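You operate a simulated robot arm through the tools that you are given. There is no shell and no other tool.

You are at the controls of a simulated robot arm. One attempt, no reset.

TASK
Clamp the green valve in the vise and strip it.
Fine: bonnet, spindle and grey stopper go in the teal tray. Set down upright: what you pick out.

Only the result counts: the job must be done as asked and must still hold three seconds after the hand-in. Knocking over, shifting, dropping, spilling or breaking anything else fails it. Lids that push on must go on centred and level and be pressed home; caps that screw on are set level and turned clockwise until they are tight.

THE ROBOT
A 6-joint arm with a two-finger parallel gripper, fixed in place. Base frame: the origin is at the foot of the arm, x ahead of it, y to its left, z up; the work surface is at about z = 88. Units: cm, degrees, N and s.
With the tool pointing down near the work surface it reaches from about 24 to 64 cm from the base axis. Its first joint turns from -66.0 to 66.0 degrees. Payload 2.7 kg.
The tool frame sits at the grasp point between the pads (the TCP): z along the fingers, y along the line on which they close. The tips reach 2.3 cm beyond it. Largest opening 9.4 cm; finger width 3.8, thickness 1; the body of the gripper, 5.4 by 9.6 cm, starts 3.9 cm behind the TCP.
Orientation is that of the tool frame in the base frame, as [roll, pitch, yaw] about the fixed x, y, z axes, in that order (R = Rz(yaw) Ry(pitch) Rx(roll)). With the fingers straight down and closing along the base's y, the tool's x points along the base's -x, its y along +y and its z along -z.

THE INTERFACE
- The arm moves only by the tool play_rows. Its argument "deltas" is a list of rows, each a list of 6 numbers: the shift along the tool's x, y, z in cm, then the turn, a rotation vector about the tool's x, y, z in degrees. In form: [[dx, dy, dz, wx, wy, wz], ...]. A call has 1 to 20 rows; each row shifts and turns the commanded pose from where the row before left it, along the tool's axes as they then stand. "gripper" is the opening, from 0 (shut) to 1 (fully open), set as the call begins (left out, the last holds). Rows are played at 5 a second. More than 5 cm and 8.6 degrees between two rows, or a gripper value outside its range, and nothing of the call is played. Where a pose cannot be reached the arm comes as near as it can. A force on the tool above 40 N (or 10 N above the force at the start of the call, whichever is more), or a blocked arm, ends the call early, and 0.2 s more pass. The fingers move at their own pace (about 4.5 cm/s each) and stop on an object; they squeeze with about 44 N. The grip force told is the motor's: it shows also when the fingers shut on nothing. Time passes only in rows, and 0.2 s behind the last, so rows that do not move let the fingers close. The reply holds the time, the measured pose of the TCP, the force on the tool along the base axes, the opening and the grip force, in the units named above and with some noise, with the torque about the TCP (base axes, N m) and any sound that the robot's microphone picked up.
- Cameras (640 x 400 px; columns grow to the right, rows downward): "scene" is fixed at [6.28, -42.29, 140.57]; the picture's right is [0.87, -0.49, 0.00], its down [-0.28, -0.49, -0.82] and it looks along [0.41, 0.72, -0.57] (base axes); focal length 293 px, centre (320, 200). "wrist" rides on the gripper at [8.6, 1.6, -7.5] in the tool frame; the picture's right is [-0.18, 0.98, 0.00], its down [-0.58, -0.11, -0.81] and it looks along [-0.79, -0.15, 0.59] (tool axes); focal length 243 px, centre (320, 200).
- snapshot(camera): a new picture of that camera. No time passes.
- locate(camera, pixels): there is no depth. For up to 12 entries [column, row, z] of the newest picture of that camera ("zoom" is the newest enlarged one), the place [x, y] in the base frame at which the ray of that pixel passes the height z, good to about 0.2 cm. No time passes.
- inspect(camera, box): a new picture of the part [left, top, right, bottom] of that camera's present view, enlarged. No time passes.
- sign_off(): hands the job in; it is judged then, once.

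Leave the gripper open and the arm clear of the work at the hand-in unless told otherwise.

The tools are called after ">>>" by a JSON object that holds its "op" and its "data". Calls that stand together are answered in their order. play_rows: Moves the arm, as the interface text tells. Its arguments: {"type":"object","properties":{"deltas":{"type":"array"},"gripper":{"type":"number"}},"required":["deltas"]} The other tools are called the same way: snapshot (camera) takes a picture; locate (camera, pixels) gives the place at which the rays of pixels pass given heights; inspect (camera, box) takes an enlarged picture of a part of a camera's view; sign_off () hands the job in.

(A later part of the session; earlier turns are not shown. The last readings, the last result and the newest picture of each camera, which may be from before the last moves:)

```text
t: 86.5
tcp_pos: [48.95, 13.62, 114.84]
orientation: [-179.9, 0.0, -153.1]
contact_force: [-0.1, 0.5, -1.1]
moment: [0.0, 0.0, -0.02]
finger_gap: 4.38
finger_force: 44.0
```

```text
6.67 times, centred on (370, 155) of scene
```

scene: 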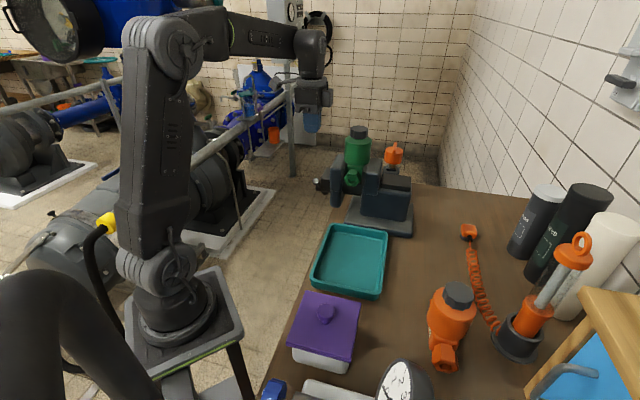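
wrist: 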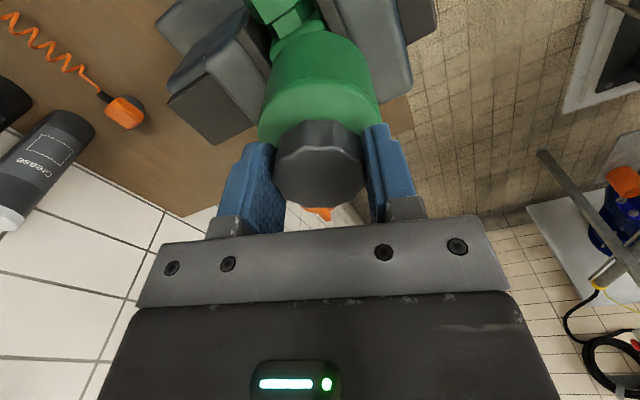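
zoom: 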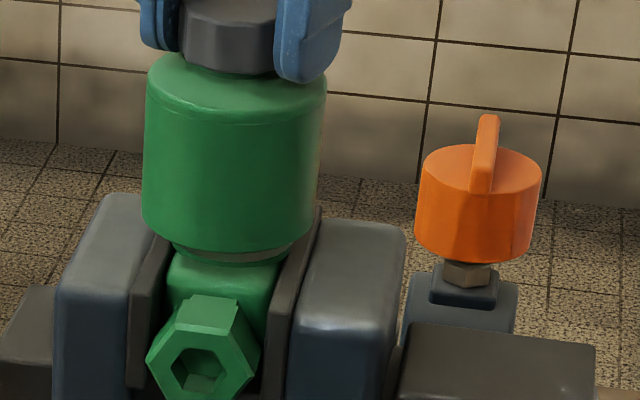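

The barrel and cap come up as one: that is the bonnet, a threaded neck shows below. I lift straight up 4 cm, slowly.

>>> {"op": "play_rows", "data": {"deltas": [[0, 0, -0.5, 0, 0, 0], [0, 0, -0.7, 0, 0, 0], [0, 0, -0.8, 0, 0, 0], [0, 0, -1, 0, 0, 0], [0, 0, -1, 0, 0, 0], [0, 0, 0, 0, 0, 0]]}}

>>> {"op": "inspect", "data": {"camera": "scene", "box": [330, 100, 410, 185]}}

```text
t: 87.9
tcp_pos: [48.94, 13.57, 118.98]
orientation: [-180.0, -0.1, -153.1]
contact_force: [-0.1, -0.9, -0.9]
moment: [0.0, 0.02, 0.0]
finger_gap: 4.35
finger_force: 43.9
```

```text
4.71 times, centred on (370, 142) of scene
```

zoom: 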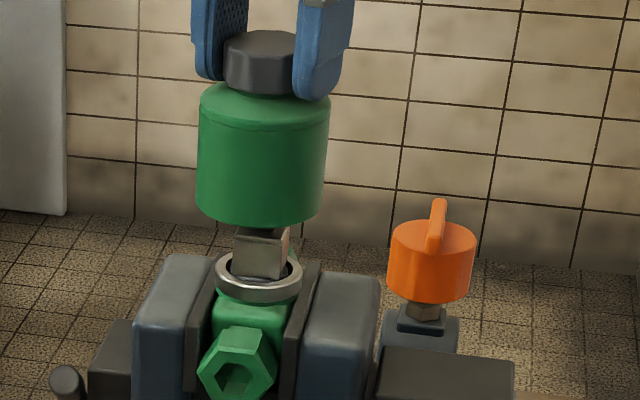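

A ring neck and a square metal spindle appear under the bonnet; the spindle stays. I keep lifting.

>>> {"op": "play_rows", "data": {"deltas": [[0, 0, -1.5, 0, 0, 0], [0, 0, -1.5, 0, 0, 0], [0, 0, -1.5, 0, 0, 0], [0, 0, -1.5, 0, 0, 0], [0, 0, 0, 0, 0, 0]]}}

>>> {"op": "inspect", "data": {"camera": "scene", "box": [320, 70, 420, 185]}}

```text
t: 89.1
tcp_pos: [48.96, 13.45, 124.84]
orientation: [180.0, -0.2, -153.1]
contact_force: [0.0, 0.5, -1.7]
moment: [0.02, 0.0, 0.01]
finger_gap: 4.35
finger_force: 44.0
```

```text
3.48 times, centred on (370, 128) of scene
```

zoom: 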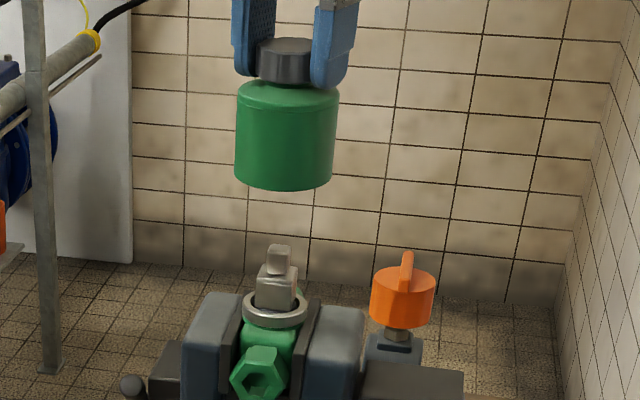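

The bonnet is off; a stepped square spindle stands in the body. I carry the bonnet high to above the tray's near part (35.8,-5.4) and turn the hand to yaw 135.

>>> {"op": "play_rows", "data": {"deltas": [[4.06, -2.17, 0, 0, 0, 0], [4.06, -2.17, 0, 0, 0, 0], [4.06, -2.17, 0, 0, 0, 0], [4.06, -2.17, 0, 0, 0, 0], [4.06, -2.17, 0, 0, 0, 0], [0, 0, 2, 0, 0, 8], [0, 0, 2, 0, 0, 8], [0, 0, 2, 0, 0, 8], [0, 0, 2, 0, 0, 8], [0, 0, 0, 0, 0, 8], [0, 0, 0, 0, 0, 8], [0, 0, 0, 0, 0, 8], [0, 0, 0, 0, 0, 8], [0, 0, 0, 0, 0, 8], [0, 0, 0, 0, 0, 0]]}}

>>> {"op": "snapshot", "data": {"camera": "wrist"}}

>>> {"op": "snapshot", "data": {"camera": "scene"}}

```text
t: 92.3
tcp_pos: [35.9, -5.18, 116.82]
orientation: [180.0, 0.0, 134.8]
contact_force: [0.6, 0.1, -0.5]
moment: [0.0, -0.01, -0.01]
finger_gap: 4.35
finger_force: 44.2
```

```text
taken
```

wrist: 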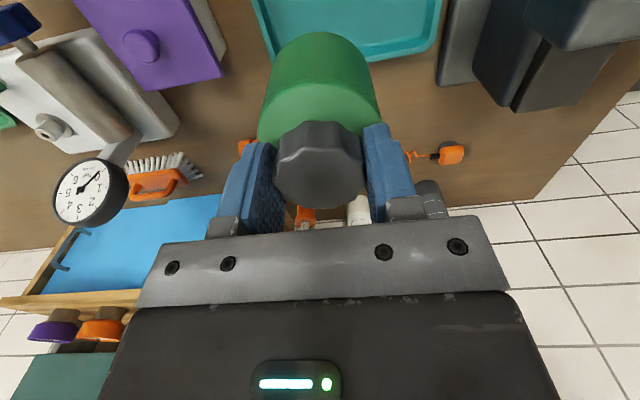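

```text
taken
```

scene: 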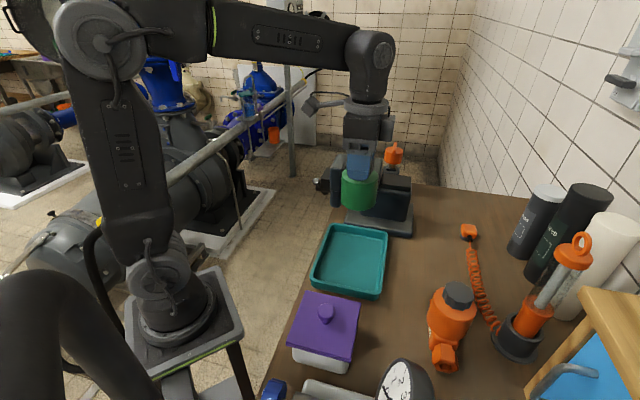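

I verify the tray corners with the wrist camera.

>>> {"op": "locate", "data": {"camera": "wrist", "pixels": [[412, 54, 91], [272, 60, 91], [442, 3, 91], [255, 3, 91], [400, 40, 88.7], [280, 45, 88.7]]}}

>>> {"op": "inspect", "data": {"camera": "wrist", "box": [230, 0, 460, 130]}}

>>> {"op": "inspect", "data": {"camera": "scene", "box": [290, 210, 410, 310]}}

```text
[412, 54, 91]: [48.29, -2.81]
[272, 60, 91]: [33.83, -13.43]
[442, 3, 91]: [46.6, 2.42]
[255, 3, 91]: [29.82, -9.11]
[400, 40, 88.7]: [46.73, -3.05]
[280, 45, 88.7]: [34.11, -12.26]
```

```text
2.78 times, centred on (345, 65) of wrist
```

zoom: 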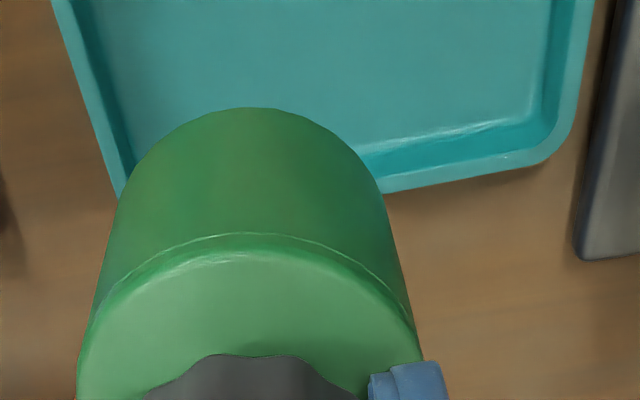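

```text
4.00 times, centred on (350, 260) of scene
```

zoom: 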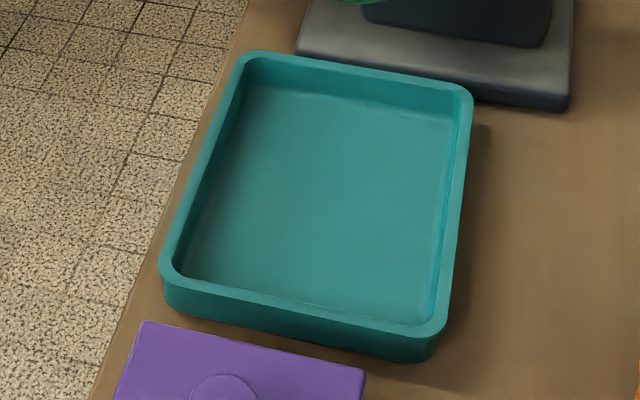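

Tray centre ≈ t 23.9, s 29.0 (inner ≈10.5 × 18). I shift 2 cm toward its near end and lower the bonnet to ≈2.5 cm above the floor.

>>> {"op": "play_rows", "data": {"deltas": [[0, -2, 0, 0, 0, 0], [0, 0, 4, 0, 0, 0], [0, 0, 4, 0, 0, 0], [0, 0, 4, 0, 0, 0], [0, 0, 3, 0, 0, 0], [0, 0, 2, 0, 0, 0], [0, 0, 0, 0, 0, 0]]}}

>>> {"op": "inspect", "data": {"camera": "scene", "box": [280, 180, 420, 310]}}

>>> {"op": "snapshot", "data": {"camera": "wrist"}}

```text
t: 93.9
tcp_pos: [34.37, -6.74, 99.78]
orientation: [179.9, 0.0, 134.9]
contact_force: [0.1, -0.5, -1.9]
moment: [-0.02, -0.02, 0.03]
finger_gap: 4.36
finger_force: 43.6
```

```text
3.08 times, centred on (350, 245) of scene
```

zoom: 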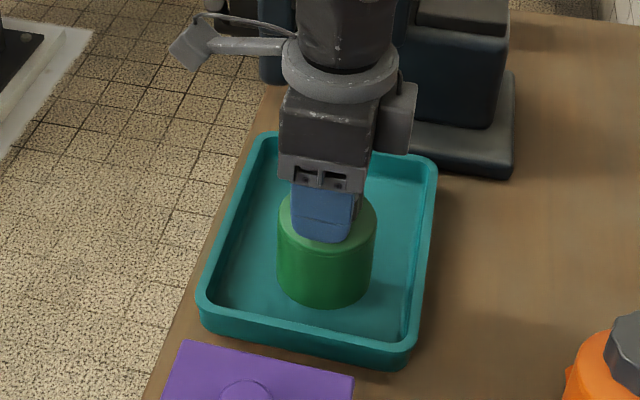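

```text
taken
```

wrist: 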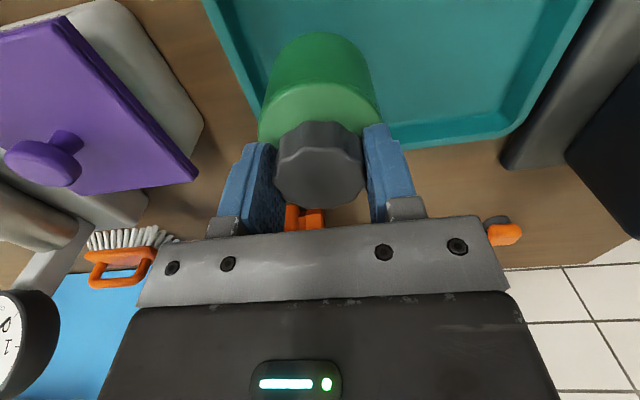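

Inside the tray. I lower in small steps until contact.

>>> {"op": "play_rows", "data": {"deltas": [[0, 0, 0.8, 0, 0, 0], [0, 0, 0.6, 0, 0, 0], [0, 0, 0.3, 0, 0, 0], [0, 0, 0.3, 0, 0, 0], [0, 0, 0, 0, 0, 0]]}}

```text
t: 95.1
tcp_pos: [34.48, -6.64, 97.84]
orientation: [180.0, -0.1, 134.9]
contact_force: [0.0, 0.0, -0.8]
moment: [-0.02, 0.0, 0.02]
finger_gap: 4.4
finger_force: 44.1
```

>>> {"op": "play_rows", "data": {"deltas": [[0, 0, 0.2, 0, 0, 0], [0, 0, 0.2, 0, 0, 0], [0, 0, 0, 0, 0, 0]]}}

>>> {"op": "inspect", "data": {"camera": "scene", "box": [290, 210, 410, 310]}}

```text
t: 95.9
tcp_pos: [34.34, -6.77, 97.55]
orientation: [180.0, 0.0, 134.9]
contact_force: [-0.5, 0.1, -2.1]
moment: [0.0, -0.02, 0.03]
finger_gap: 4.36
finger_force: 43.7
```

```text
4.00 times, centred on (350, 260) of scene
```

zoom: 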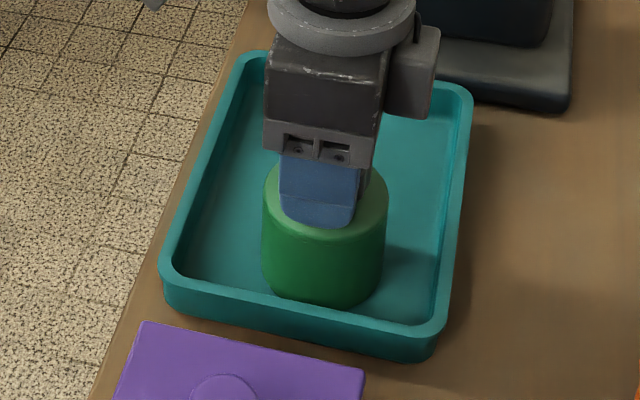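

Not yet touching (Fz still ≈ -2). I keep stepping down.

>>> {"op": "play_rows", "data": {"deltas": [[0, 0, 0.2, 0, 0, 0], [0, 0, 0.2, 0, 0, 0], [0, 0, 0, 0, 0, 0]]}}

```text
t: 96.7
tcp_pos: [34.44, -6.66, 97.15]
orientation: [-180.0, 0.2, 134.7]
contact_force: [-5.2, -0.1, 23.6]
moment: [0.53, 0.99, 0.11]
finger_gap: 4.38
finger_force: 44.5
```

Contact. I ease up 0.15 and release.

>>> {"op": "play_rows", "data": {"deltas": [[0, 0, -0.15, 0, 0, 0], [0, 0, 0, 0, 0, 0]]}}

>>> {"op": "play_rows", "data": {"deltas": [[0, 0, 0, 0, 0, 0], [0, 0, 0, 0, 0, 0], [0, 0, 0, 0, 0, 0], [0, 0, 0, 0, 0, 0]], "gripper": 0.75}}

>>> {"op": "play_rows", "data": {"deltas": [[0, 0, -1.5, 0, 0, 0], [0, 0, -3.5, 0, 0, 0], [0, 0, -4, 0, 0, 0], [0, 0, -4, 0, 0, 0], [0, 0, -4, 0, 0, 0], [0, 0, -4, 0, 0, 0]]}}

>>> {"op": "inspect", "data": {"camera": "scene", "box": [290, 210, 410, 310]}}

>>> {"op": "snapshot", "data": {"camera": "wrist"}}

```text
t: 97.3
tcp_pos: [34.47, -6.68, 97.14]
orientation: [-180.0, 0.1, 134.9]
contact_force: [2.5, -2.6, 8.8]
moment: [0.01, -0.01, -0.01]
finger_gap: 4.35
finger_force: 44.1
```

```text
t: 98.3
tcp_pos: [34.36, -6.7, 97.2]
orientation: [180.0, 0.0, 135.0]
contact_force: [0.0, -0.1, -1.1]
moment: [-0.01, 0.0, 0.0]
finger_gap: 7.05
finger_force: 0.1
```

```text
t: 99.7
tcp_pos: [34.46, -6.84, 118.31]
orientation: [-180.0, -0.1, 134.8]
contact_force: [0.3, -0.6, 0.0]
moment: [0.0, -0.01, 0.02]
finger_gap: 7.07
finger_force: 0.1
```

```text
4.00 times, centred on (350, 260) of scene
```

zoom: 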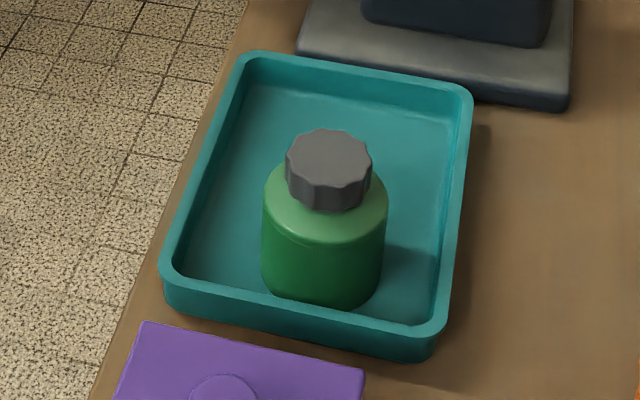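

```text
taken
```

wrist: 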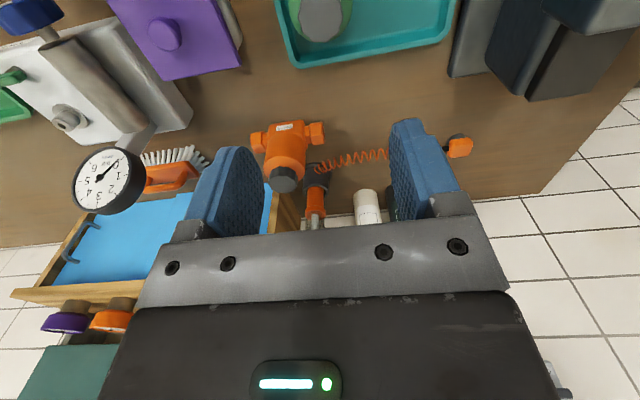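

Bonnet stands upright in the tray. Now to the spindle: I move to look at it from the (-1,1) side.

>>> {"op": "play_rows", "data": {"deltas": [[2.03, 4.12, -0.3, 0, 0, 0], [2.03, 4.12, -0.3, 0, 0, 0], [2.03, 4.12, -0.3, 0, 0, 0], [2.03, 4.12, 0, 0, 0, 0], [2.03, 4.12, 0, 0, 0, 0], [2.03, 4.12, 0, 0, 0, 0], [0, 0, 0, 0, 0, 0]]}}

>>> {"op": "snapshot", "data": {"camera": "wrist"}}

>>> {"op": "inspect", "data": {"camera": "wrist", "box": [260, 60, 420, 200]}}

>>> {"op": "inspect", "data": {"camera": "scene", "box": [330, 125, 400, 195]}}

```text
t: 101.3
tcp_pos: [43.43, 19.54, 119.16]
orientation: [179.9, 0.1, 134.8]
contact_force: [0.6, -0.1, -0.4]
moment: [0.0, 0.01, 0.01]
finger_gap: 7.03
finger_force: 0.1
```

```text
taken
```

wrist: 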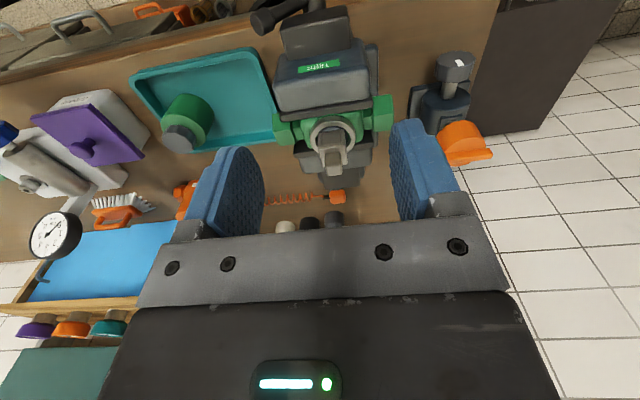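

```text
2.86 times, centred on (340, 130) of wrist
```

zoom: 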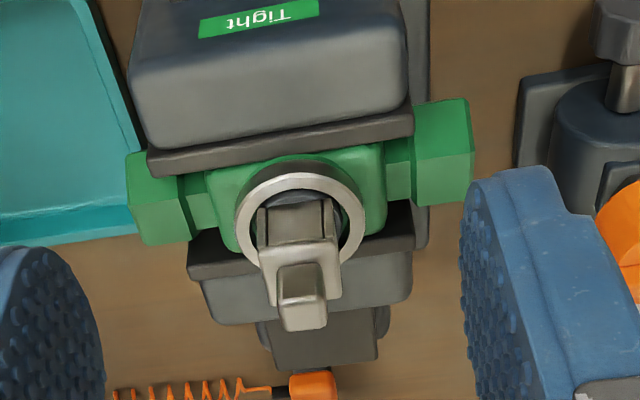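

```text
5.71 times, centred on (365, 160) of scene
```

zoom: 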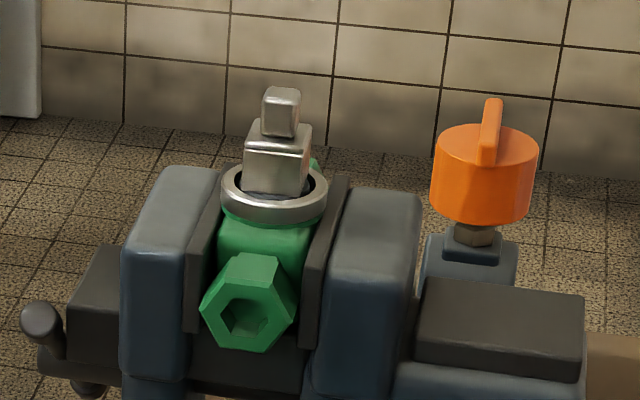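

I triangulate the spindle: tip top wrist (335.1,170.2) / scene (358.5,141.6).

>>> {"op": "locate", "data": {"camera": "wrist", "pixels": [[335.1, 170.2, 111], [335.1, 170.2, 112], [335.1, 170.2, 110], [320, 146, 109], [359, 146, 109], [303, 108, 106], [350, 108, 106]]}}

>>> {"op": "locate", "data": {"camera": "scene", "pixels": [[358.5, 141.6, 110], [358.5, 141.6, 111], [358.5, 141.6, 112], [358.5, 148, 108], [358.5, 148, 109], [357, 159, 106]]}}

>>> {"op": "inspect", "data": {"camera": "wrist", "box": [300, 90, 380, 190]}}

>>> {"op": "inspect", "data": {"camera": "scene", "box": [340, 135, 380, 170]}}

```text
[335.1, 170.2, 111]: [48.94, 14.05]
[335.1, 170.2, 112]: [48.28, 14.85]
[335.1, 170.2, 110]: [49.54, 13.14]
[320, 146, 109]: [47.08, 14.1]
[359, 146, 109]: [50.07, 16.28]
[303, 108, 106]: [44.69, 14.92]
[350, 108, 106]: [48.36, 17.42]
```

```text
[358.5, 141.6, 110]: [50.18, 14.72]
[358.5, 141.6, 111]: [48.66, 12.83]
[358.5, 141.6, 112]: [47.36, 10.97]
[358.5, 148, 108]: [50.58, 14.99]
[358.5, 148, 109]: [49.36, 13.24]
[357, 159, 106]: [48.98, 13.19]
```

```text
4.00 times, centred on (340, 140) of wrist
```

zoom: 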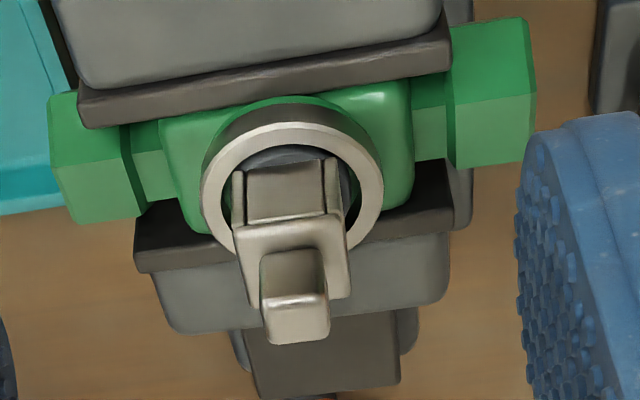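

```text
11.43 times, centred on (360, 152) of scene
```

zoom: 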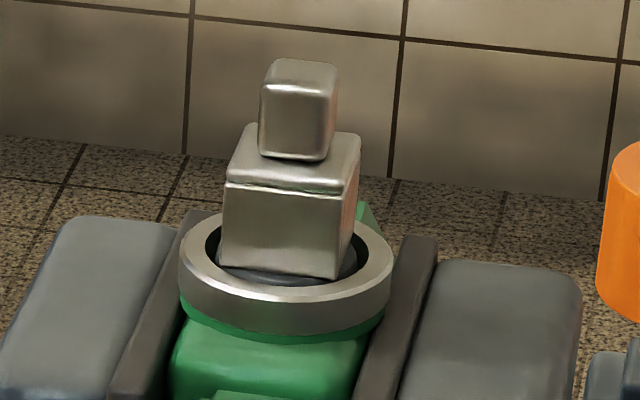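

Spindle axis (49.25,13.65): tip top 110.6, 2.7-wide block with top ≈109, ring top ≈106.3, a dark grey disc round it inside. I come over it and lower to grip the block (tip ≈106.8).

>>> {"op": "play_rows", "data": {"deltas": [[-4.1, 0, 0, 0, 0, 0], [-4.15, -0.03, 0, 0, 0, 0], [0, 0, 4, 0, 0, 0], [0, 0, 3, 0, 0, 0], [0, 0, 2, 0, 0, 0], [0, 0, 0.7, 0, 0, 0], [0, 0, 0, 0, 0, 0]], "gripper": 0.5}}

>>> {"op": "snapshot", "data": {"camera": "wrist"}}

>>> {"op": "inspect", "data": {"camera": "scene", "box": [330, 110, 400, 180]}}

```text
t: 102.9
tcp_pos: [49.13, 13.54, 109.32]
orientation: [-179.9, 0.0, 134.9]
contact_force: [-0.1, 0.9, -0.3]
moment: [0.03, 0.01, -0.06]
finger_gap: 4.69
finger_force: 0.0
```

```text
taken
```

wrist: 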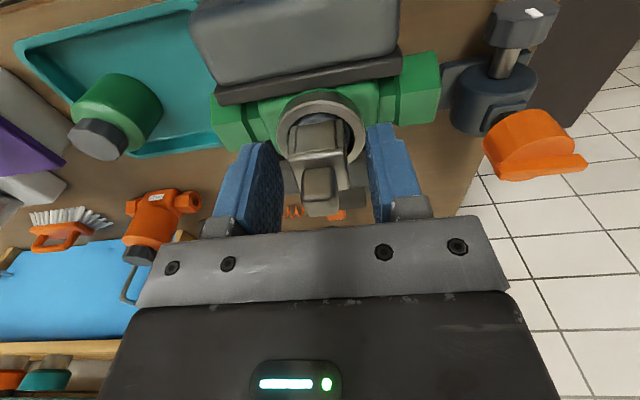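

```text
5.71 times, centred on (365, 145) of scene
```

zoom: 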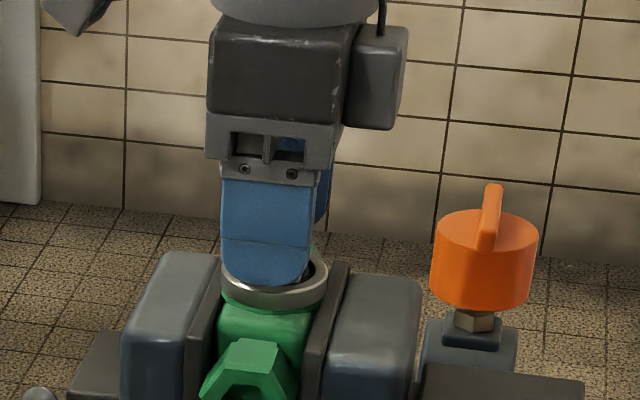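

Centred. I lower 0.2 and close on the block.

>>> {"op": "play_rows", "data": {"deltas": [[0, 0, 0.2, 0, 0, 0], [0, 0, 0, 0, 0, 0]]}}

>>> {"op": "play_rows", "data": {"deltas": [[0, 0, 0, 0, 0, 0], [0, 0, 0, 0, 0, 0], [0, 0, 0, 0, 0, 0], [0, 0, 0, 0, 0, 0]], "gripper": 0}}

>>> {"op": "inspect", "data": {"camera": "wrist", "box": [220, 60, 430, 230]}}

```text
t: 103.5
tcp_pos: [49.17, 13.53, 109.15]
orientation: [179.9, 0.0, 134.9]
contact_force: [-0.3, 0.2, -0.7]
moment: [-0.01, -0.03, 0.02]
finger_gap: 4.7
finger_force: 0.0
```

```text
t: 104.5
tcp_pos: [49.11, 13.6, 109.08]
orientation: [180.0, 0.0, 134.9]
contact_force: [0.0, -0.1, -0.4]
moment: [0.03, 0.02, 0.03]
finger_gap: 2.62
finger_force: 44.3
```

```text
2.35 times, centred on (325, 145) of wrist
```

zoom: 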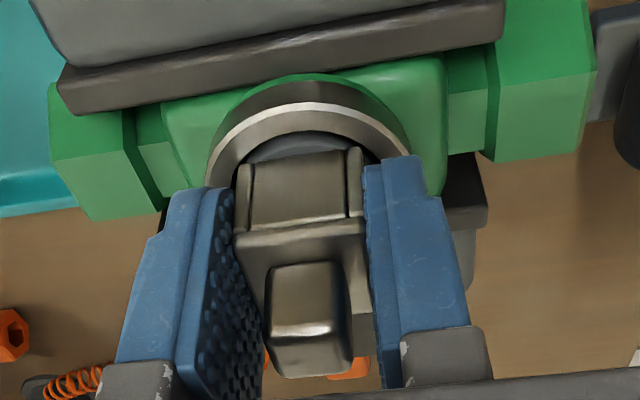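

Gripped at 2.62 cm. I lift a little and read the force.

>>> {"op": "play_rows", "data": {"deltas": [[0, 0, -0.2, 0, 0, 0], [0, 0, -0.3, 0, 0, 0], [0, 0, 0, 0, 0, 0]]}}

>>> {"op": "inspect", "data": {"camera": "scene", "box": [340, 130, 390, 180]}}

```text
t: 105.3
tcp_pos: [49.26, 13.5, 109.59]
orientation: [-180.0, 0.0, 135.0]
contact_force: [-0.1, -0.8, -2.0]
moment: [0.05, 0.0, 0.01]
finger_gap: 2.67
finger_force: 43.7
```

```text
8.00 times, centred on (365, 155) of scene
```

zoom: 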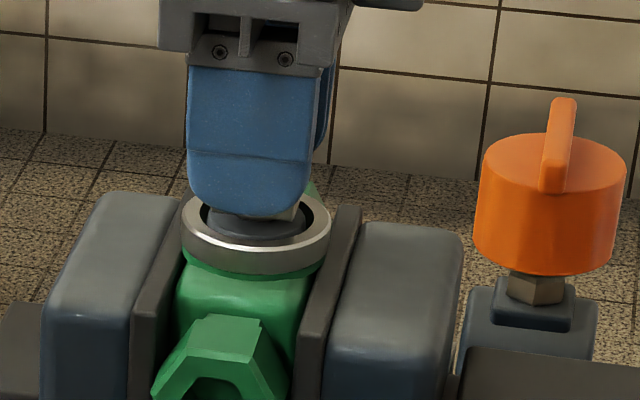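

It rises freely (≈1.5–2 N). I lift further and look for what comes along.

>>> {"op": "play_rows", "data": {"deltas": [[0, 0, -0.7, 0, 0, 0], [0, 0, -0.8, 0, 0, 0], [0, 0, -1, 0, 0, 0], [0, 0, 0, 0, 0, 0]]}}

>>> {"op": "inspect", "data": {"camera": "scene", "box": [335, 115, 395, 180]}}

>>> {"op": "inspect", "data": {"camera": "wrist", "box": [220, 60, 430, 230]}}

```text
t: 106.3
tcp_pos: [49.14, 13.5, 112.19]
orientation: [180.0, 0.0, 134.8]
contact_force: [0.1, -0.5, -0.5]
moment: [0.0, 0.02, 0.02]
finger_gap: 2.62
finger_force: 43.7
```

```text
6.15 times, centred on (365, 148) of scene
```

zoom: 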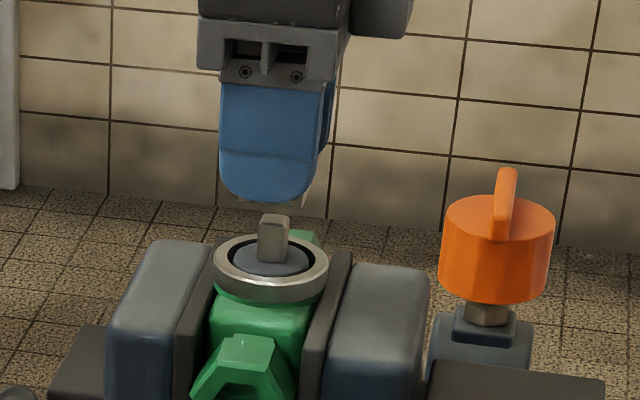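

```text
2.35 times, centred on (325, 145) of wrist
```

zoom: 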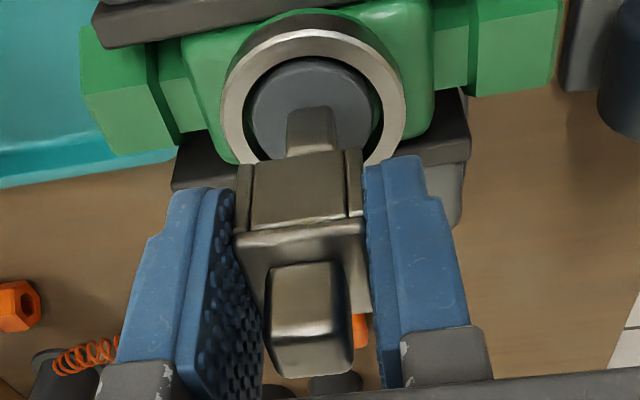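

A grey disc (the stopper) sits in the ring; a small tang is below the block, either on the spindle or the stopper. I lift on.

>>> {"op": "play_rows", "data": {"deltas": [[0, 0, -1, 0, 0, 0], [0, 0, -1, 0, 0, 0], [0, 0, -1, 0, 0, 0], [0, 0, 0, 0, 0, 0]]}}

>>> {"op": "inspect", "data": {"camera": "scene", "box": [335, 95, 395, 180]}}

>>> {"op": "inspect", "data": {"camera": "wrist", "box": [220, 20, 430, 230]}}

```text
t: 107.3
tcp_pos: [49.11, 13.46, 115.24]
orientation: [-180.0, 0.1, 134.9]
contact_force: [0.2, -0.2, -0.7]
moment: [0.02, 0.01, -0.01]
finger_gap: 2.62
finger_force: 43.9
```

```text
4.71 times, centred on (365, 138) of scene
```

zoom: 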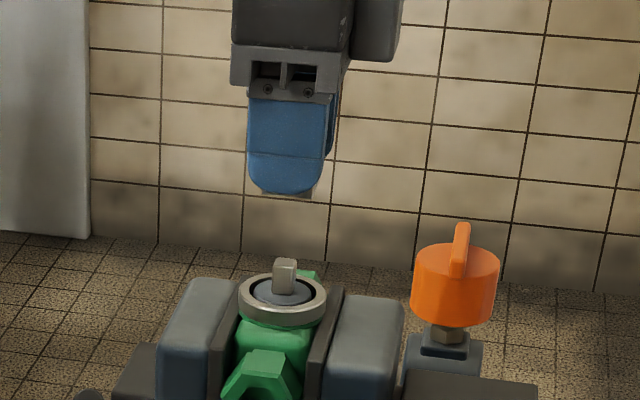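

```text
1.90 times, centred on (325, 125) of wrist
```

zoom: 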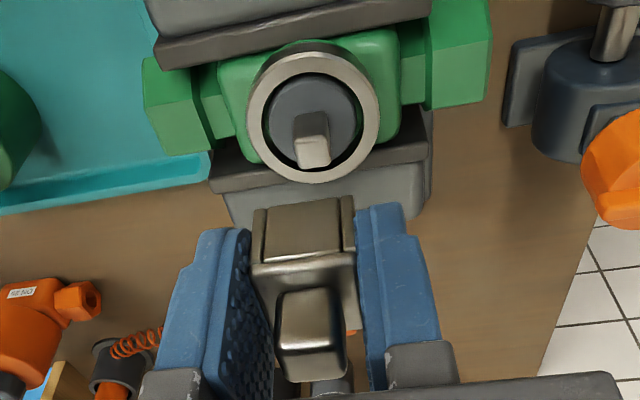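

The spindle is the hollow block with a tip; the stopper is the grey disc with its own metal pin. I carry the spindle to the tray's far part (39.6,2.1).

>>> {"op": "play_rows", "data": {"deltas": [[0, 0, -2.5, 0, 0, 0], [-0.33, -3.69, 0, 0, 0, 0], [-0.33, -3.69, 0, 0, 0, 0], [-0.33, -3.69, 0, 0, 0, 0], [-0.33, -3.69, 0, 0, 0, 0], [0, 0, 4, 0, 0, 0], [0, 0, 4, 0, 0, 0], [0, 0, 4, 0, 0, 0], [0, 0, 4, 0, 0, 0], [0, 0, 4, 0, 0, 0], [0, 0, 0, 0, 0, 0]]}}

>>> {"op": "inspect", "data": {"camera": "scene", "box": [290, 190, 420, 310]}}

>>> {"op": "snapshot", "data": {"camera": "wrist"}}

```text
t: 109.7
tcp_pos: [39.56, 2.19, 97.55]
orientation: [-180.0, 0.1, 134.9]
contact_force: [0.7, 0.8, -0.7]
moment: [0.0, 0.0, -0.01]
finger_gap: 2.63
finger_force: 44.0
```

```text
3.33 times, centred on (355, 250) of scene
```

zoom: 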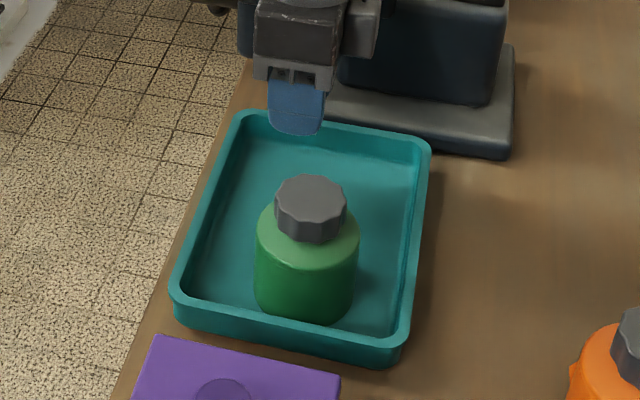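

```text
taken
```

wrist: 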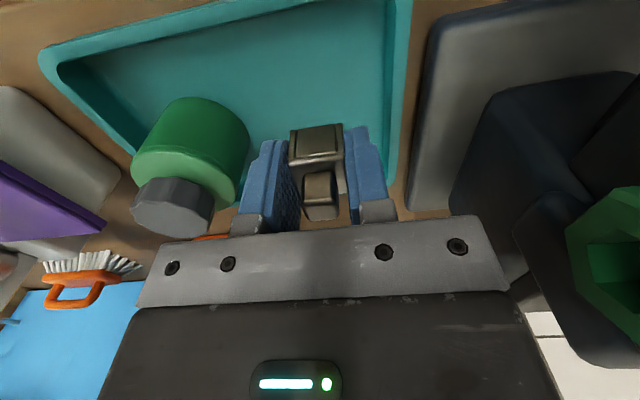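

A bit close to the far wall; I shift 0.7 cm −t and lower toward the floor.

>>> {"op": "play_rows", "data": {"deltas": [[0, -0.7, 0, 0, 0, 0], [0, 0, 2, 0, 0, 0], [0, 0, 2, 0, 0, 0], [0, 0, 1, 0, 0, 0], [0, 0, 0.4, 0, 0, 0], [0, 0, 0, 0, 0, 0]]}}

>>> {"op": "inspect", "data": {"camera": "scene", "box": [300, 200, 400, 300]}}

>>> {"op": "inspect", "data": {"camera": "wrist", "box": [200, 60, 430, 230]}}

```text
t: 111.1
tcp_pos: [39.06, 1.51, 92.31]
orientation: [180.0, 0.0, 135.0]
contact_force: [0.7, 0.0, 0.3]
moment: [0.0, -0.02, 0.03]
finger_gap: 2.63
finger_force: 43.5
```

```text
4.00 times, centred on (350, 250) of scene
```

zoom: 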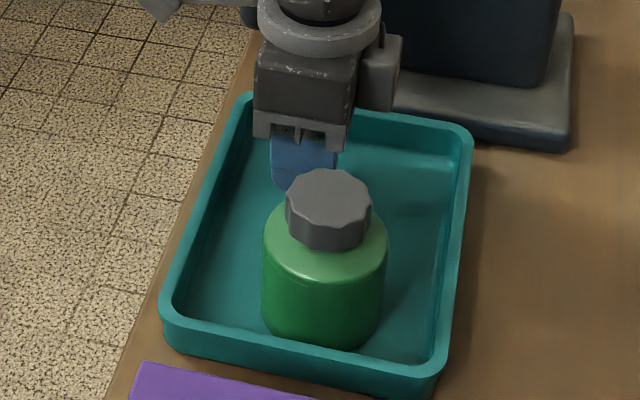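

```text
2.35 times, centred on (315, 145) of wrist
```

zoom: 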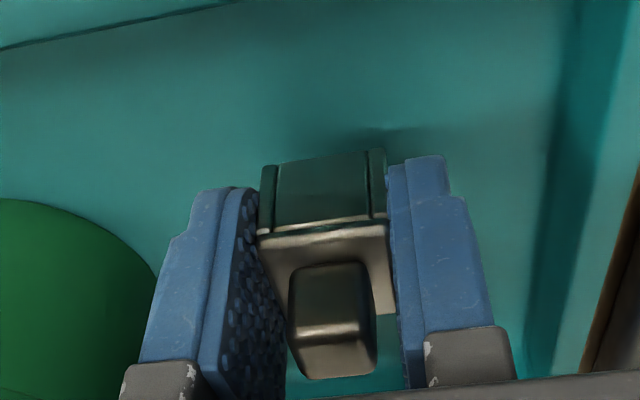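

Close to the floor. I lower in 0.15 cm steps until the force shows contact.

>>> {"op": "play_rows", "data": {"deltas": [[0, 0, 0.15, 0, 0, 0], [0, 0, 0.15, 0, 0, 0], [0, 0, 0.15, 0, 0, 0], [0, 0, 0, 0, 0, 0]]}}

```text
t: 112.1
tcp_pos: [39.06, 1.68, 91.86]
orientation: [-180.0, 0.0, 134.8]
contact_force: [0.6, 0.2, 0.2]
moment: [-0.03, -0.01, 0.04]
finger_gap: 2.65
finger_force: 44.5
```

>>> {"op": "play_rows", "data": {"deltas": [[0, 0, 0.15, 0, 0, 0], [0, 0, 0.15, 0, 0, 0], [0, 0, 0, 0, 0, 0]]}}

```text
t: 112.9
tcp_pos: [39.04, 1.78, 91.59]
orientation: [179.9, -0.1, 134.9]
contact_force: [0.2, -0.2, -1.1]
moment: [-0.02, 0.02, -0.02]
finger_gap: 2.63
finger_force: 44.6
```

No contact yet; I go on.

>>> {"op": "play_rows", "data": {"deltas": [[0, 0, 0.15, 0, 0, 0], [0, 0, 0.1, 0, 0, 0], [0, 0, 0, 0, 0, 0]]}}

>>> {"op": "inspect", "data": {"camera": "wrist", "box": [200, 60, 430, 230]}}

```text
t: 113.7
tcp_pos: [39.05, 1.86, 91.25]
orientation: [180.0, 0.0, 134.9]
contact_force: [1.1, -0.4, 0.1]
moment: [0.0, -0.02, -0.01]
finger_gap: 2.63
finger_force: 44.4
```

```text
2.35 times, centred on (315, 145) of wrist
```

zoom: 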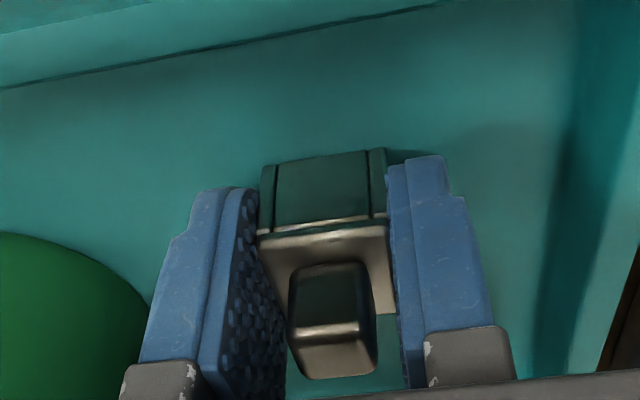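

>>> {"op": "play_rows", "data": {"deltas": [[0, 0, 0.1, 0, 0, 0], [0, 0, 0.1, 0, 0, 0], [0, 0, 0, 0, 0, 0]]}}

>>> {"op": "inspect", "data": {"camera": "scene", "box": [300, 200, 400, 300]}}

```text
t: 114.5
tcp_pos: [39.05, 1.85, 91.37]
orientation: [180.0, 0.2, 134.9]
contact_force: [-11.8, 1.1, 34.0]
moment: [0.08, 0.25, -0.02]
finger_gap: 2.62
finger_force: 44.4
```

```text
4.00 times, centred on (350, 250) of scene
```

zoom: 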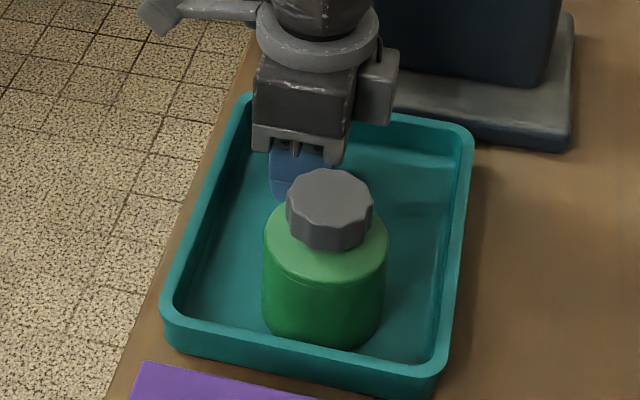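

Contact. I ease up 0.15, open, and rise.

>>> {"op": "play_rows", "data": {"deltas": [[0, 0, -0.15, 0, 0, 0], [0, 0, 0, 0, 0, 0]]}}

>>> {"op": "play_rows", "data": {"deltas": [[0, 0, 0, 0, 0, 0], [0, 0, 0, 0, 0, 0], [0, 0, 0, 0, 0, 0]], "gripper": 0.42}}

>>> {"op": "play_rows", "data": {"deltas": [[0, 0, -0.5, 0, 0, 0], [0, 0, -2, 0, 0, 0], [0, 0, -4, 0, 0, 0], [0, 0, -4, 0, 0, 0], [0, 0, -4, 0, 0, 0], [0, 0, -4, 0, 0, 0], [0, 0, -4, 0, 0, 0], [0, 0, -4, 0, 0, 0]]}}

>>> {"op": "inspect", "data": {"camera": "scene", "box": [300, 200, 400, 300]}}

>>> {"op": "snapshot", "data": {"camera": "wrist"}}

```text
t: 115.1
tcp_pos: [39.18, 1.74, 91.21]
orientation: [179.9, 0.1, 135.0]
contact_force: [-4.4, -0.8, 24.1]
moment: [0.04, 0.0, -0.06]
finger_gap: 2.63
finger_force: 44.3
```

```text
t: 115.9
tcp_pos: [39.04, 1.69, 91.28]
orientation: [179.9, 0.0, 134.9]
contact_force: [1.0, 0.2, 1.3]
moment: [0.02, 0.02, -0.02]
finger_gap: 3.96
finger_force: 0.1
```

```text
t: 117.7
tcp_pos: [39.22, 1.7, 117.66]
orientation: [-180.0, 0.1, 134.8]
contact_force: [-0.2, -0.8, 0.3]
moment: [0.0, 0.05, 0.0]
finger_gap: 3.96
finger_force: 0.1
```

```text
4.00 times, centred on (350, 250) of scene
```

zoom: 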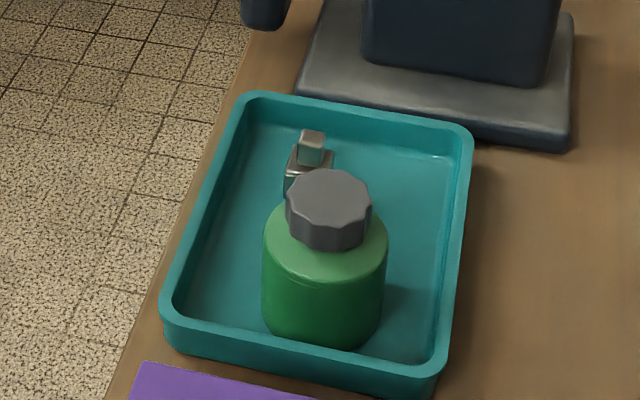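

```text
taken
```

wrist: 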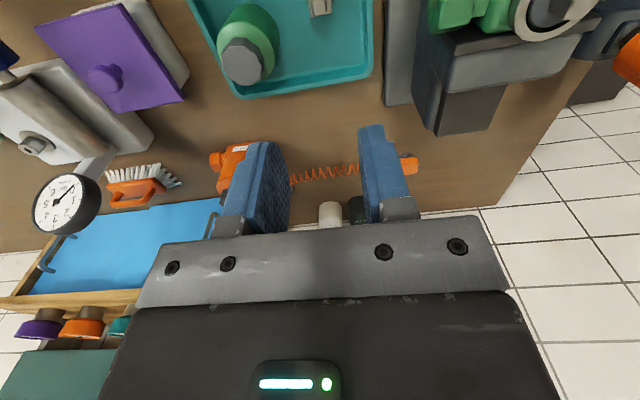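

Spindle stands upright. Now I go look at the stopper in the valve.

>>> {"op": "play_rows", "data": {"deltas": [[2.4, 4.0, -0.3, 0, 0, 0], [2.4, 4.0, -0.3, 0, 0, 0], [2.4, 4.0, -0.3, 0, 0, 0], [1.5, 3.6, 0, 0, 0, 0], [0, 0, 0, 0, 0, 0]]}}

>>> {"op": "snapshot", "data": {"camera": "wrist"}}

>>> {"op": "inspect", "data": {"camera": "wrist", "box": [280, 70, 390, 180]}}

>>> {"op": "inspect", "data": {"camera": "scene", "box": [340, 135, 380, 175]}}

```text
t: 118.9
tcp_pos: [43.94, 18.85, 118.66]
orientation: [180.0, 0.0, 134.9]
contact_force: [-0.9, -0.6, -0.9]
moment: [-0.01, 0.0, -0.01]
finger_gap: 3.99
finger_force: 0.0
```

```text
taken
```

wrist: 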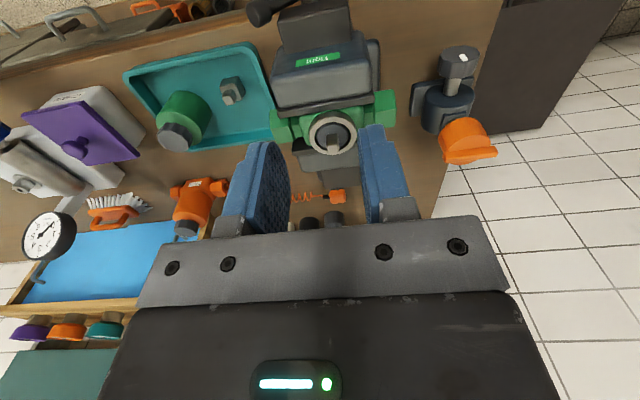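

```text
3.64 times, centred on (335, 125) of wrist
```

zoom: 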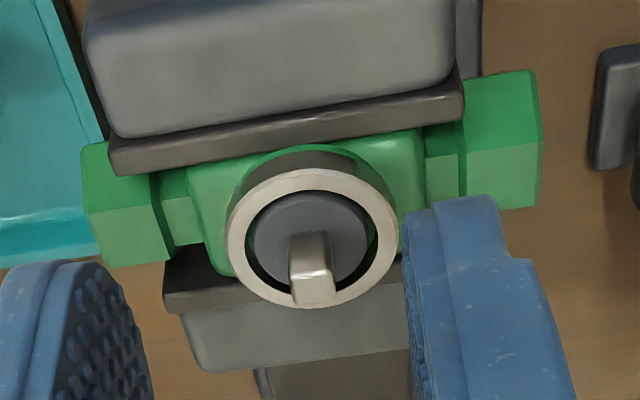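

```text
10.00 times, centred on (360, 155) of scene
```

zoom: 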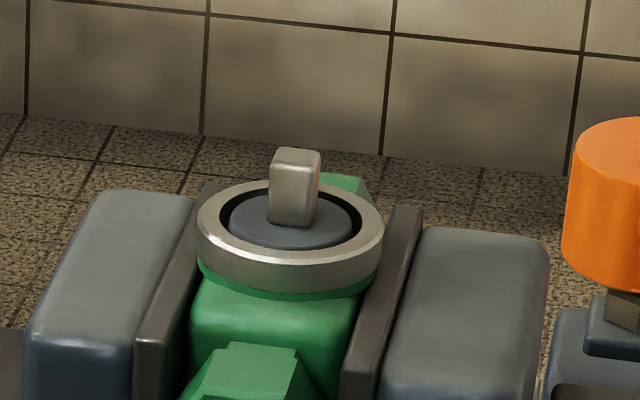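

The stopper: grey disc with a square metal pin. I triangulate the pin top: wrist (333.1,149.7), scene (357.7,150.5).

>>> {"op": "locate", "data": {"camera": "wrist", "pixels": [[333.1, 149.7, 107], [333.1, 149.7, 108], [333.1, 149.7, 109], [331, 126, 106.3]]}}

>>> {"op": "locate", "data": {"camera": "scene", "pixels": [[357.7, 150.5, 107], [357.7, 150.5, 108], [357.7, 150.5, 109], [357, 157.2, 106.3]]}}

```text
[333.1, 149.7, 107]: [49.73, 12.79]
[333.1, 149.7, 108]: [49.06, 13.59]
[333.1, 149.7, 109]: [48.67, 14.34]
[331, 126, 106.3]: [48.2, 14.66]
```

```text
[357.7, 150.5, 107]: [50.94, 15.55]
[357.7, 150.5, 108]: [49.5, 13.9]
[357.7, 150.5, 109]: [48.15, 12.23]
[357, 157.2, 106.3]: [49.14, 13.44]
```

Pin top at (49.15,13.65,108.1). I come over it and lower to TCP ≈109.0 (tip 106.7, just above the ring), then close.

>>> {"op": "play_rows", "data": {"deltas": [[-3.7, 0, 0, 0, 0, 0], [-3.66, 0.03, 0, 0, 0, 0], [0, 0, 4, 0, 0, 0], [0, 0, 3, 0, 0, 0], [0, 0, 2, 0, 0, 0], [0, 0, 0.6, 0, 0, 0], [0, 0, 0, 0, 0, 0]]}}

>>> {"op": "inspect", "data": {"camera": "wrist", "box": [220, 60, 430, 230]}}

>>> {"op": "inspect", "data": {"camera": "scene", "box": [340, 120, 390, 170]}}

```text
t: 120.5
tcp_pos: [49.25, 13.48, 109.18]
orientation: [-180.0, -0.1, 134.9]
contact_force: [-0.2, 0.0, -0.8]
moment: [0.0, 0.0, -0.01]
finger_gap: 3.95
finger_force: 0.1
```

```text
2.35 times, centred on (325, 145) of wrist
```

zoom: 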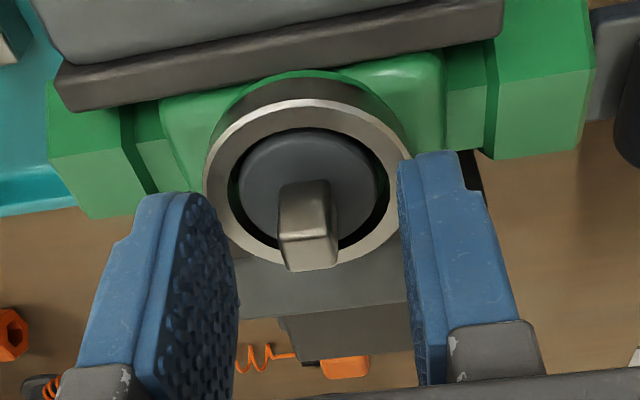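

```text
8.00 times, centred on (365, 145) of scene
```

zoom: 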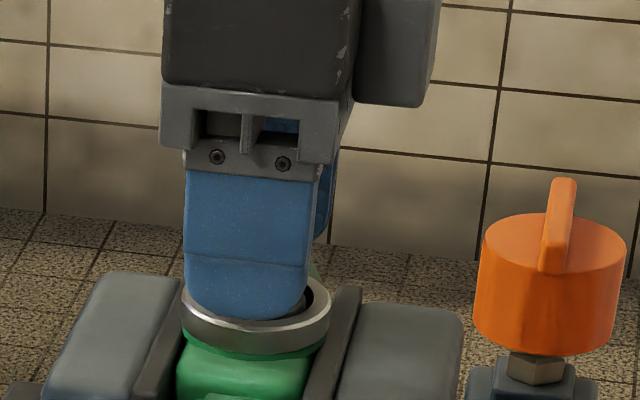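

Pin centred. I lower 0.15 and close.

>>> {"op": "play_rows", "data": {"deltas": [[0, 0, 0.15, 0, 0, 0], [0, 0, 0, 0, 0, 0]]}}

>>> {"op": "play_rows", "data": {"deltas": [[0, 0, 0, 0, 0, 0], [0, 0, 0, 0, 0, 0], [0, 0, 0, 0, 0, 0], [0, 0, 0, 0, 0, 0], [0, 0, 0, 0, 0, 0]], "gripper": 0}}

>>> {"op": "inspect", "data": {"camera": "wrist", "box": [220, 60, 430, 230]}}

```text
t: 121.1
tcp_pos: [49.21, 13.54, 109.02]
orientation: [180.0, 0.0, 134.8]
contact_force: [0.0, 0.1, -0.6]
moment: [0.01, -0.04, -0.01]
finger_gap: 3.94
finger_force: 0.0
```

```text
t: 122.3
tcp_pos: [49.23, 13.54, 109.0]
orientation: [180.0, 0.1, 134.8]
contact_force: [0.4, -0.1, 0.0]
moment: [-0.02, 0.01, -0.03]
finger_gap: 1.03
finger_force: 43.8
```

```text
2.35 times, centred on (325, 145) of wrist
```

zoom: 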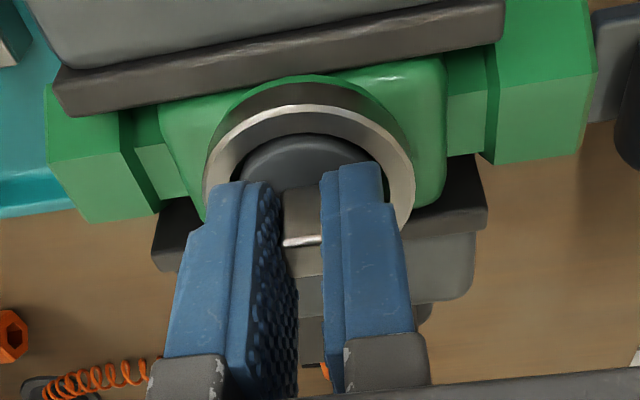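

Gripped at 1.03 cm. I lift gently and read the force.

>>> {"op": "play_rows", "data": {"deltas": [[0, 0, -0.2, 0, 0, 0], [0, 0, -0.3, 0, 0, 0], [0, 0, 0, 0, 0, 0]]}}

>>> {"op": "inspect", "data": {"camera": "wrist", "box": [220, 60, 430, 230]}}

```text
t: 123.1
tcp_pos: [49.2, 13.62, 109.41]
orientation: [-179.9, -0.1, 135.0]
contact_force: [-0.5, 1.5, -0.7]
moment: [-0.01, 0.03, 0.04]
finger_gap: 1.02
finger_force: 44.1
```

```text
2.35 times, centred on (325, 145) of wrist
```

zoom: 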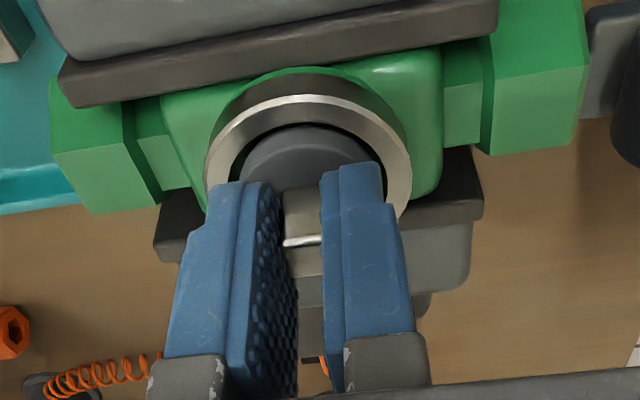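

The disc rises with the pin. I lift on.

>>> {"op": "play_rows", "data": {"deltas": [[0, 0, -0.5, 0, 0, 0], [0, 0, -0.7, 0, 0, 0], [0, 0, -1, 0, 0, 0], [0, 0, -1, 0, 0, 0], [0, 0, -1, 0, 0, 0], [0, 0, 0, 0, 0, 0]]}}

>>> {"op": "inspect", "data": {"camera": "wrist", "box": [220, 40, 430, 230]}}

>>> {"op": "inspect", "data": {"camera": "scene", "box": [335, 105, 395, 175]}}

```text
t: 124.5
tcp_pos: [49.23, 13.65, 113.66]
orientation: [-179.9, 0.0, 134.8]
contact_force: [0.2, -0.1, -0.1]
moment: [0.01, -0.01, -0.01]
finger_gap: 1.03
finger_force: 43.4
```

```text
2.11 times, centred on (325, 135) of wrist
```

zoom: 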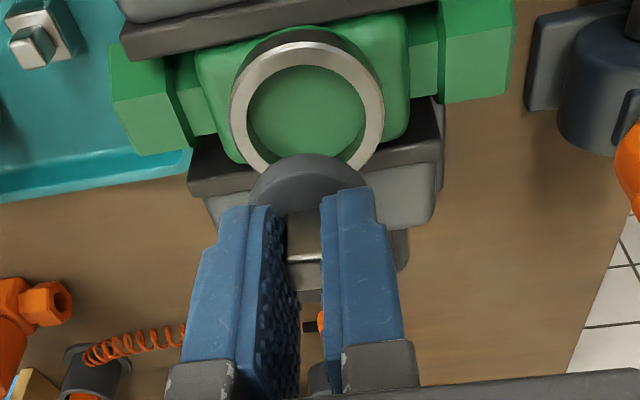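

```text
5.71 times, centred on (365, 140) of scene
```

zoom: 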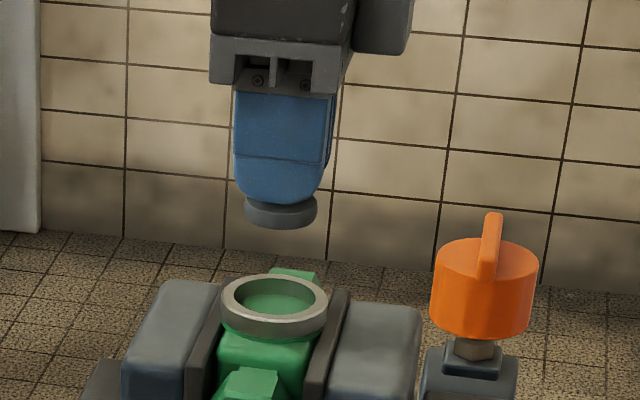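

The stopper is out: a grey disc with its pin. I carry it to the tray beside the spindle (42.6,-1.9).

>>> {"op": "play_rows", "data": {"deltas": [[0, 0, -4, 0, 0, 0], [-1.575, -3.9, 0, 0, 0, 0], [-1.575, -3.9, 0, 0, 0, 0], [-1.575, -3.9, 0, 0, 0, 0], [-1.575, -3.9, 0, 0, 0, 0], [0, 0, 4, 0, 0, 0], [0, 0, 4, 0, 0, 0], [0, 0, 4, 0, 0, 0], [0, 0, 4, 0, 0, 0], [0, 0, 4, 0, 0, 0], [0, 0, 0, 0, 0, 0]]}}

>>> {"op": "snapshot", "data": {"camera": "wrist"}}

>>> {"op": "inspect", "data": {"camera": "scene", "box": [300, 190, 420, 300]}}

```text
t: 126.9
tcp_pos: [42.74, -1.95, 97.51]
orientation: [179.9, 0.0, 134.9]
contact_force: [0.2, -0.6, -0.1]
moment: [0.01, -0.03, -0.01]
finger_gap: 1.04
finger_force: 44.3
```

```text
taken
```

wrist: 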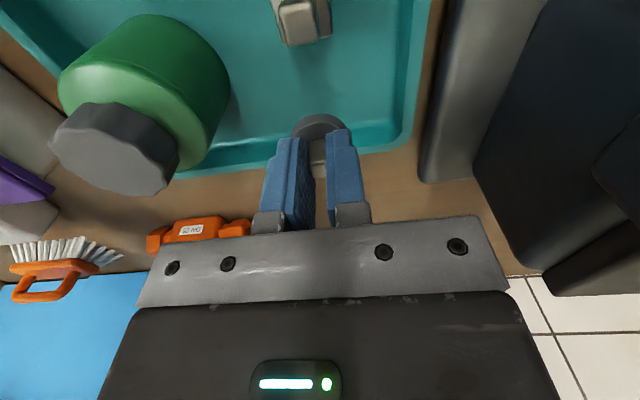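

```text
3.64 times, centred on (360, 245) of scene
```

zoom: 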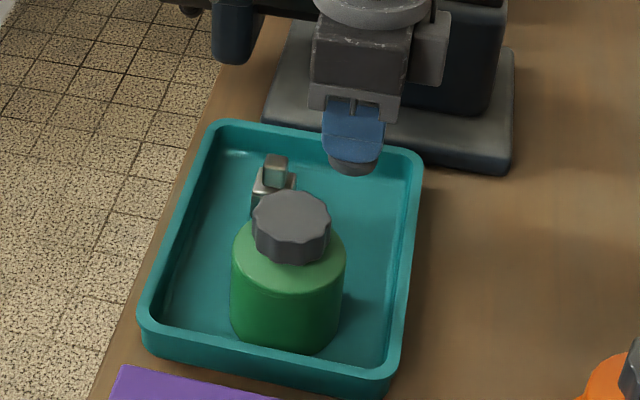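

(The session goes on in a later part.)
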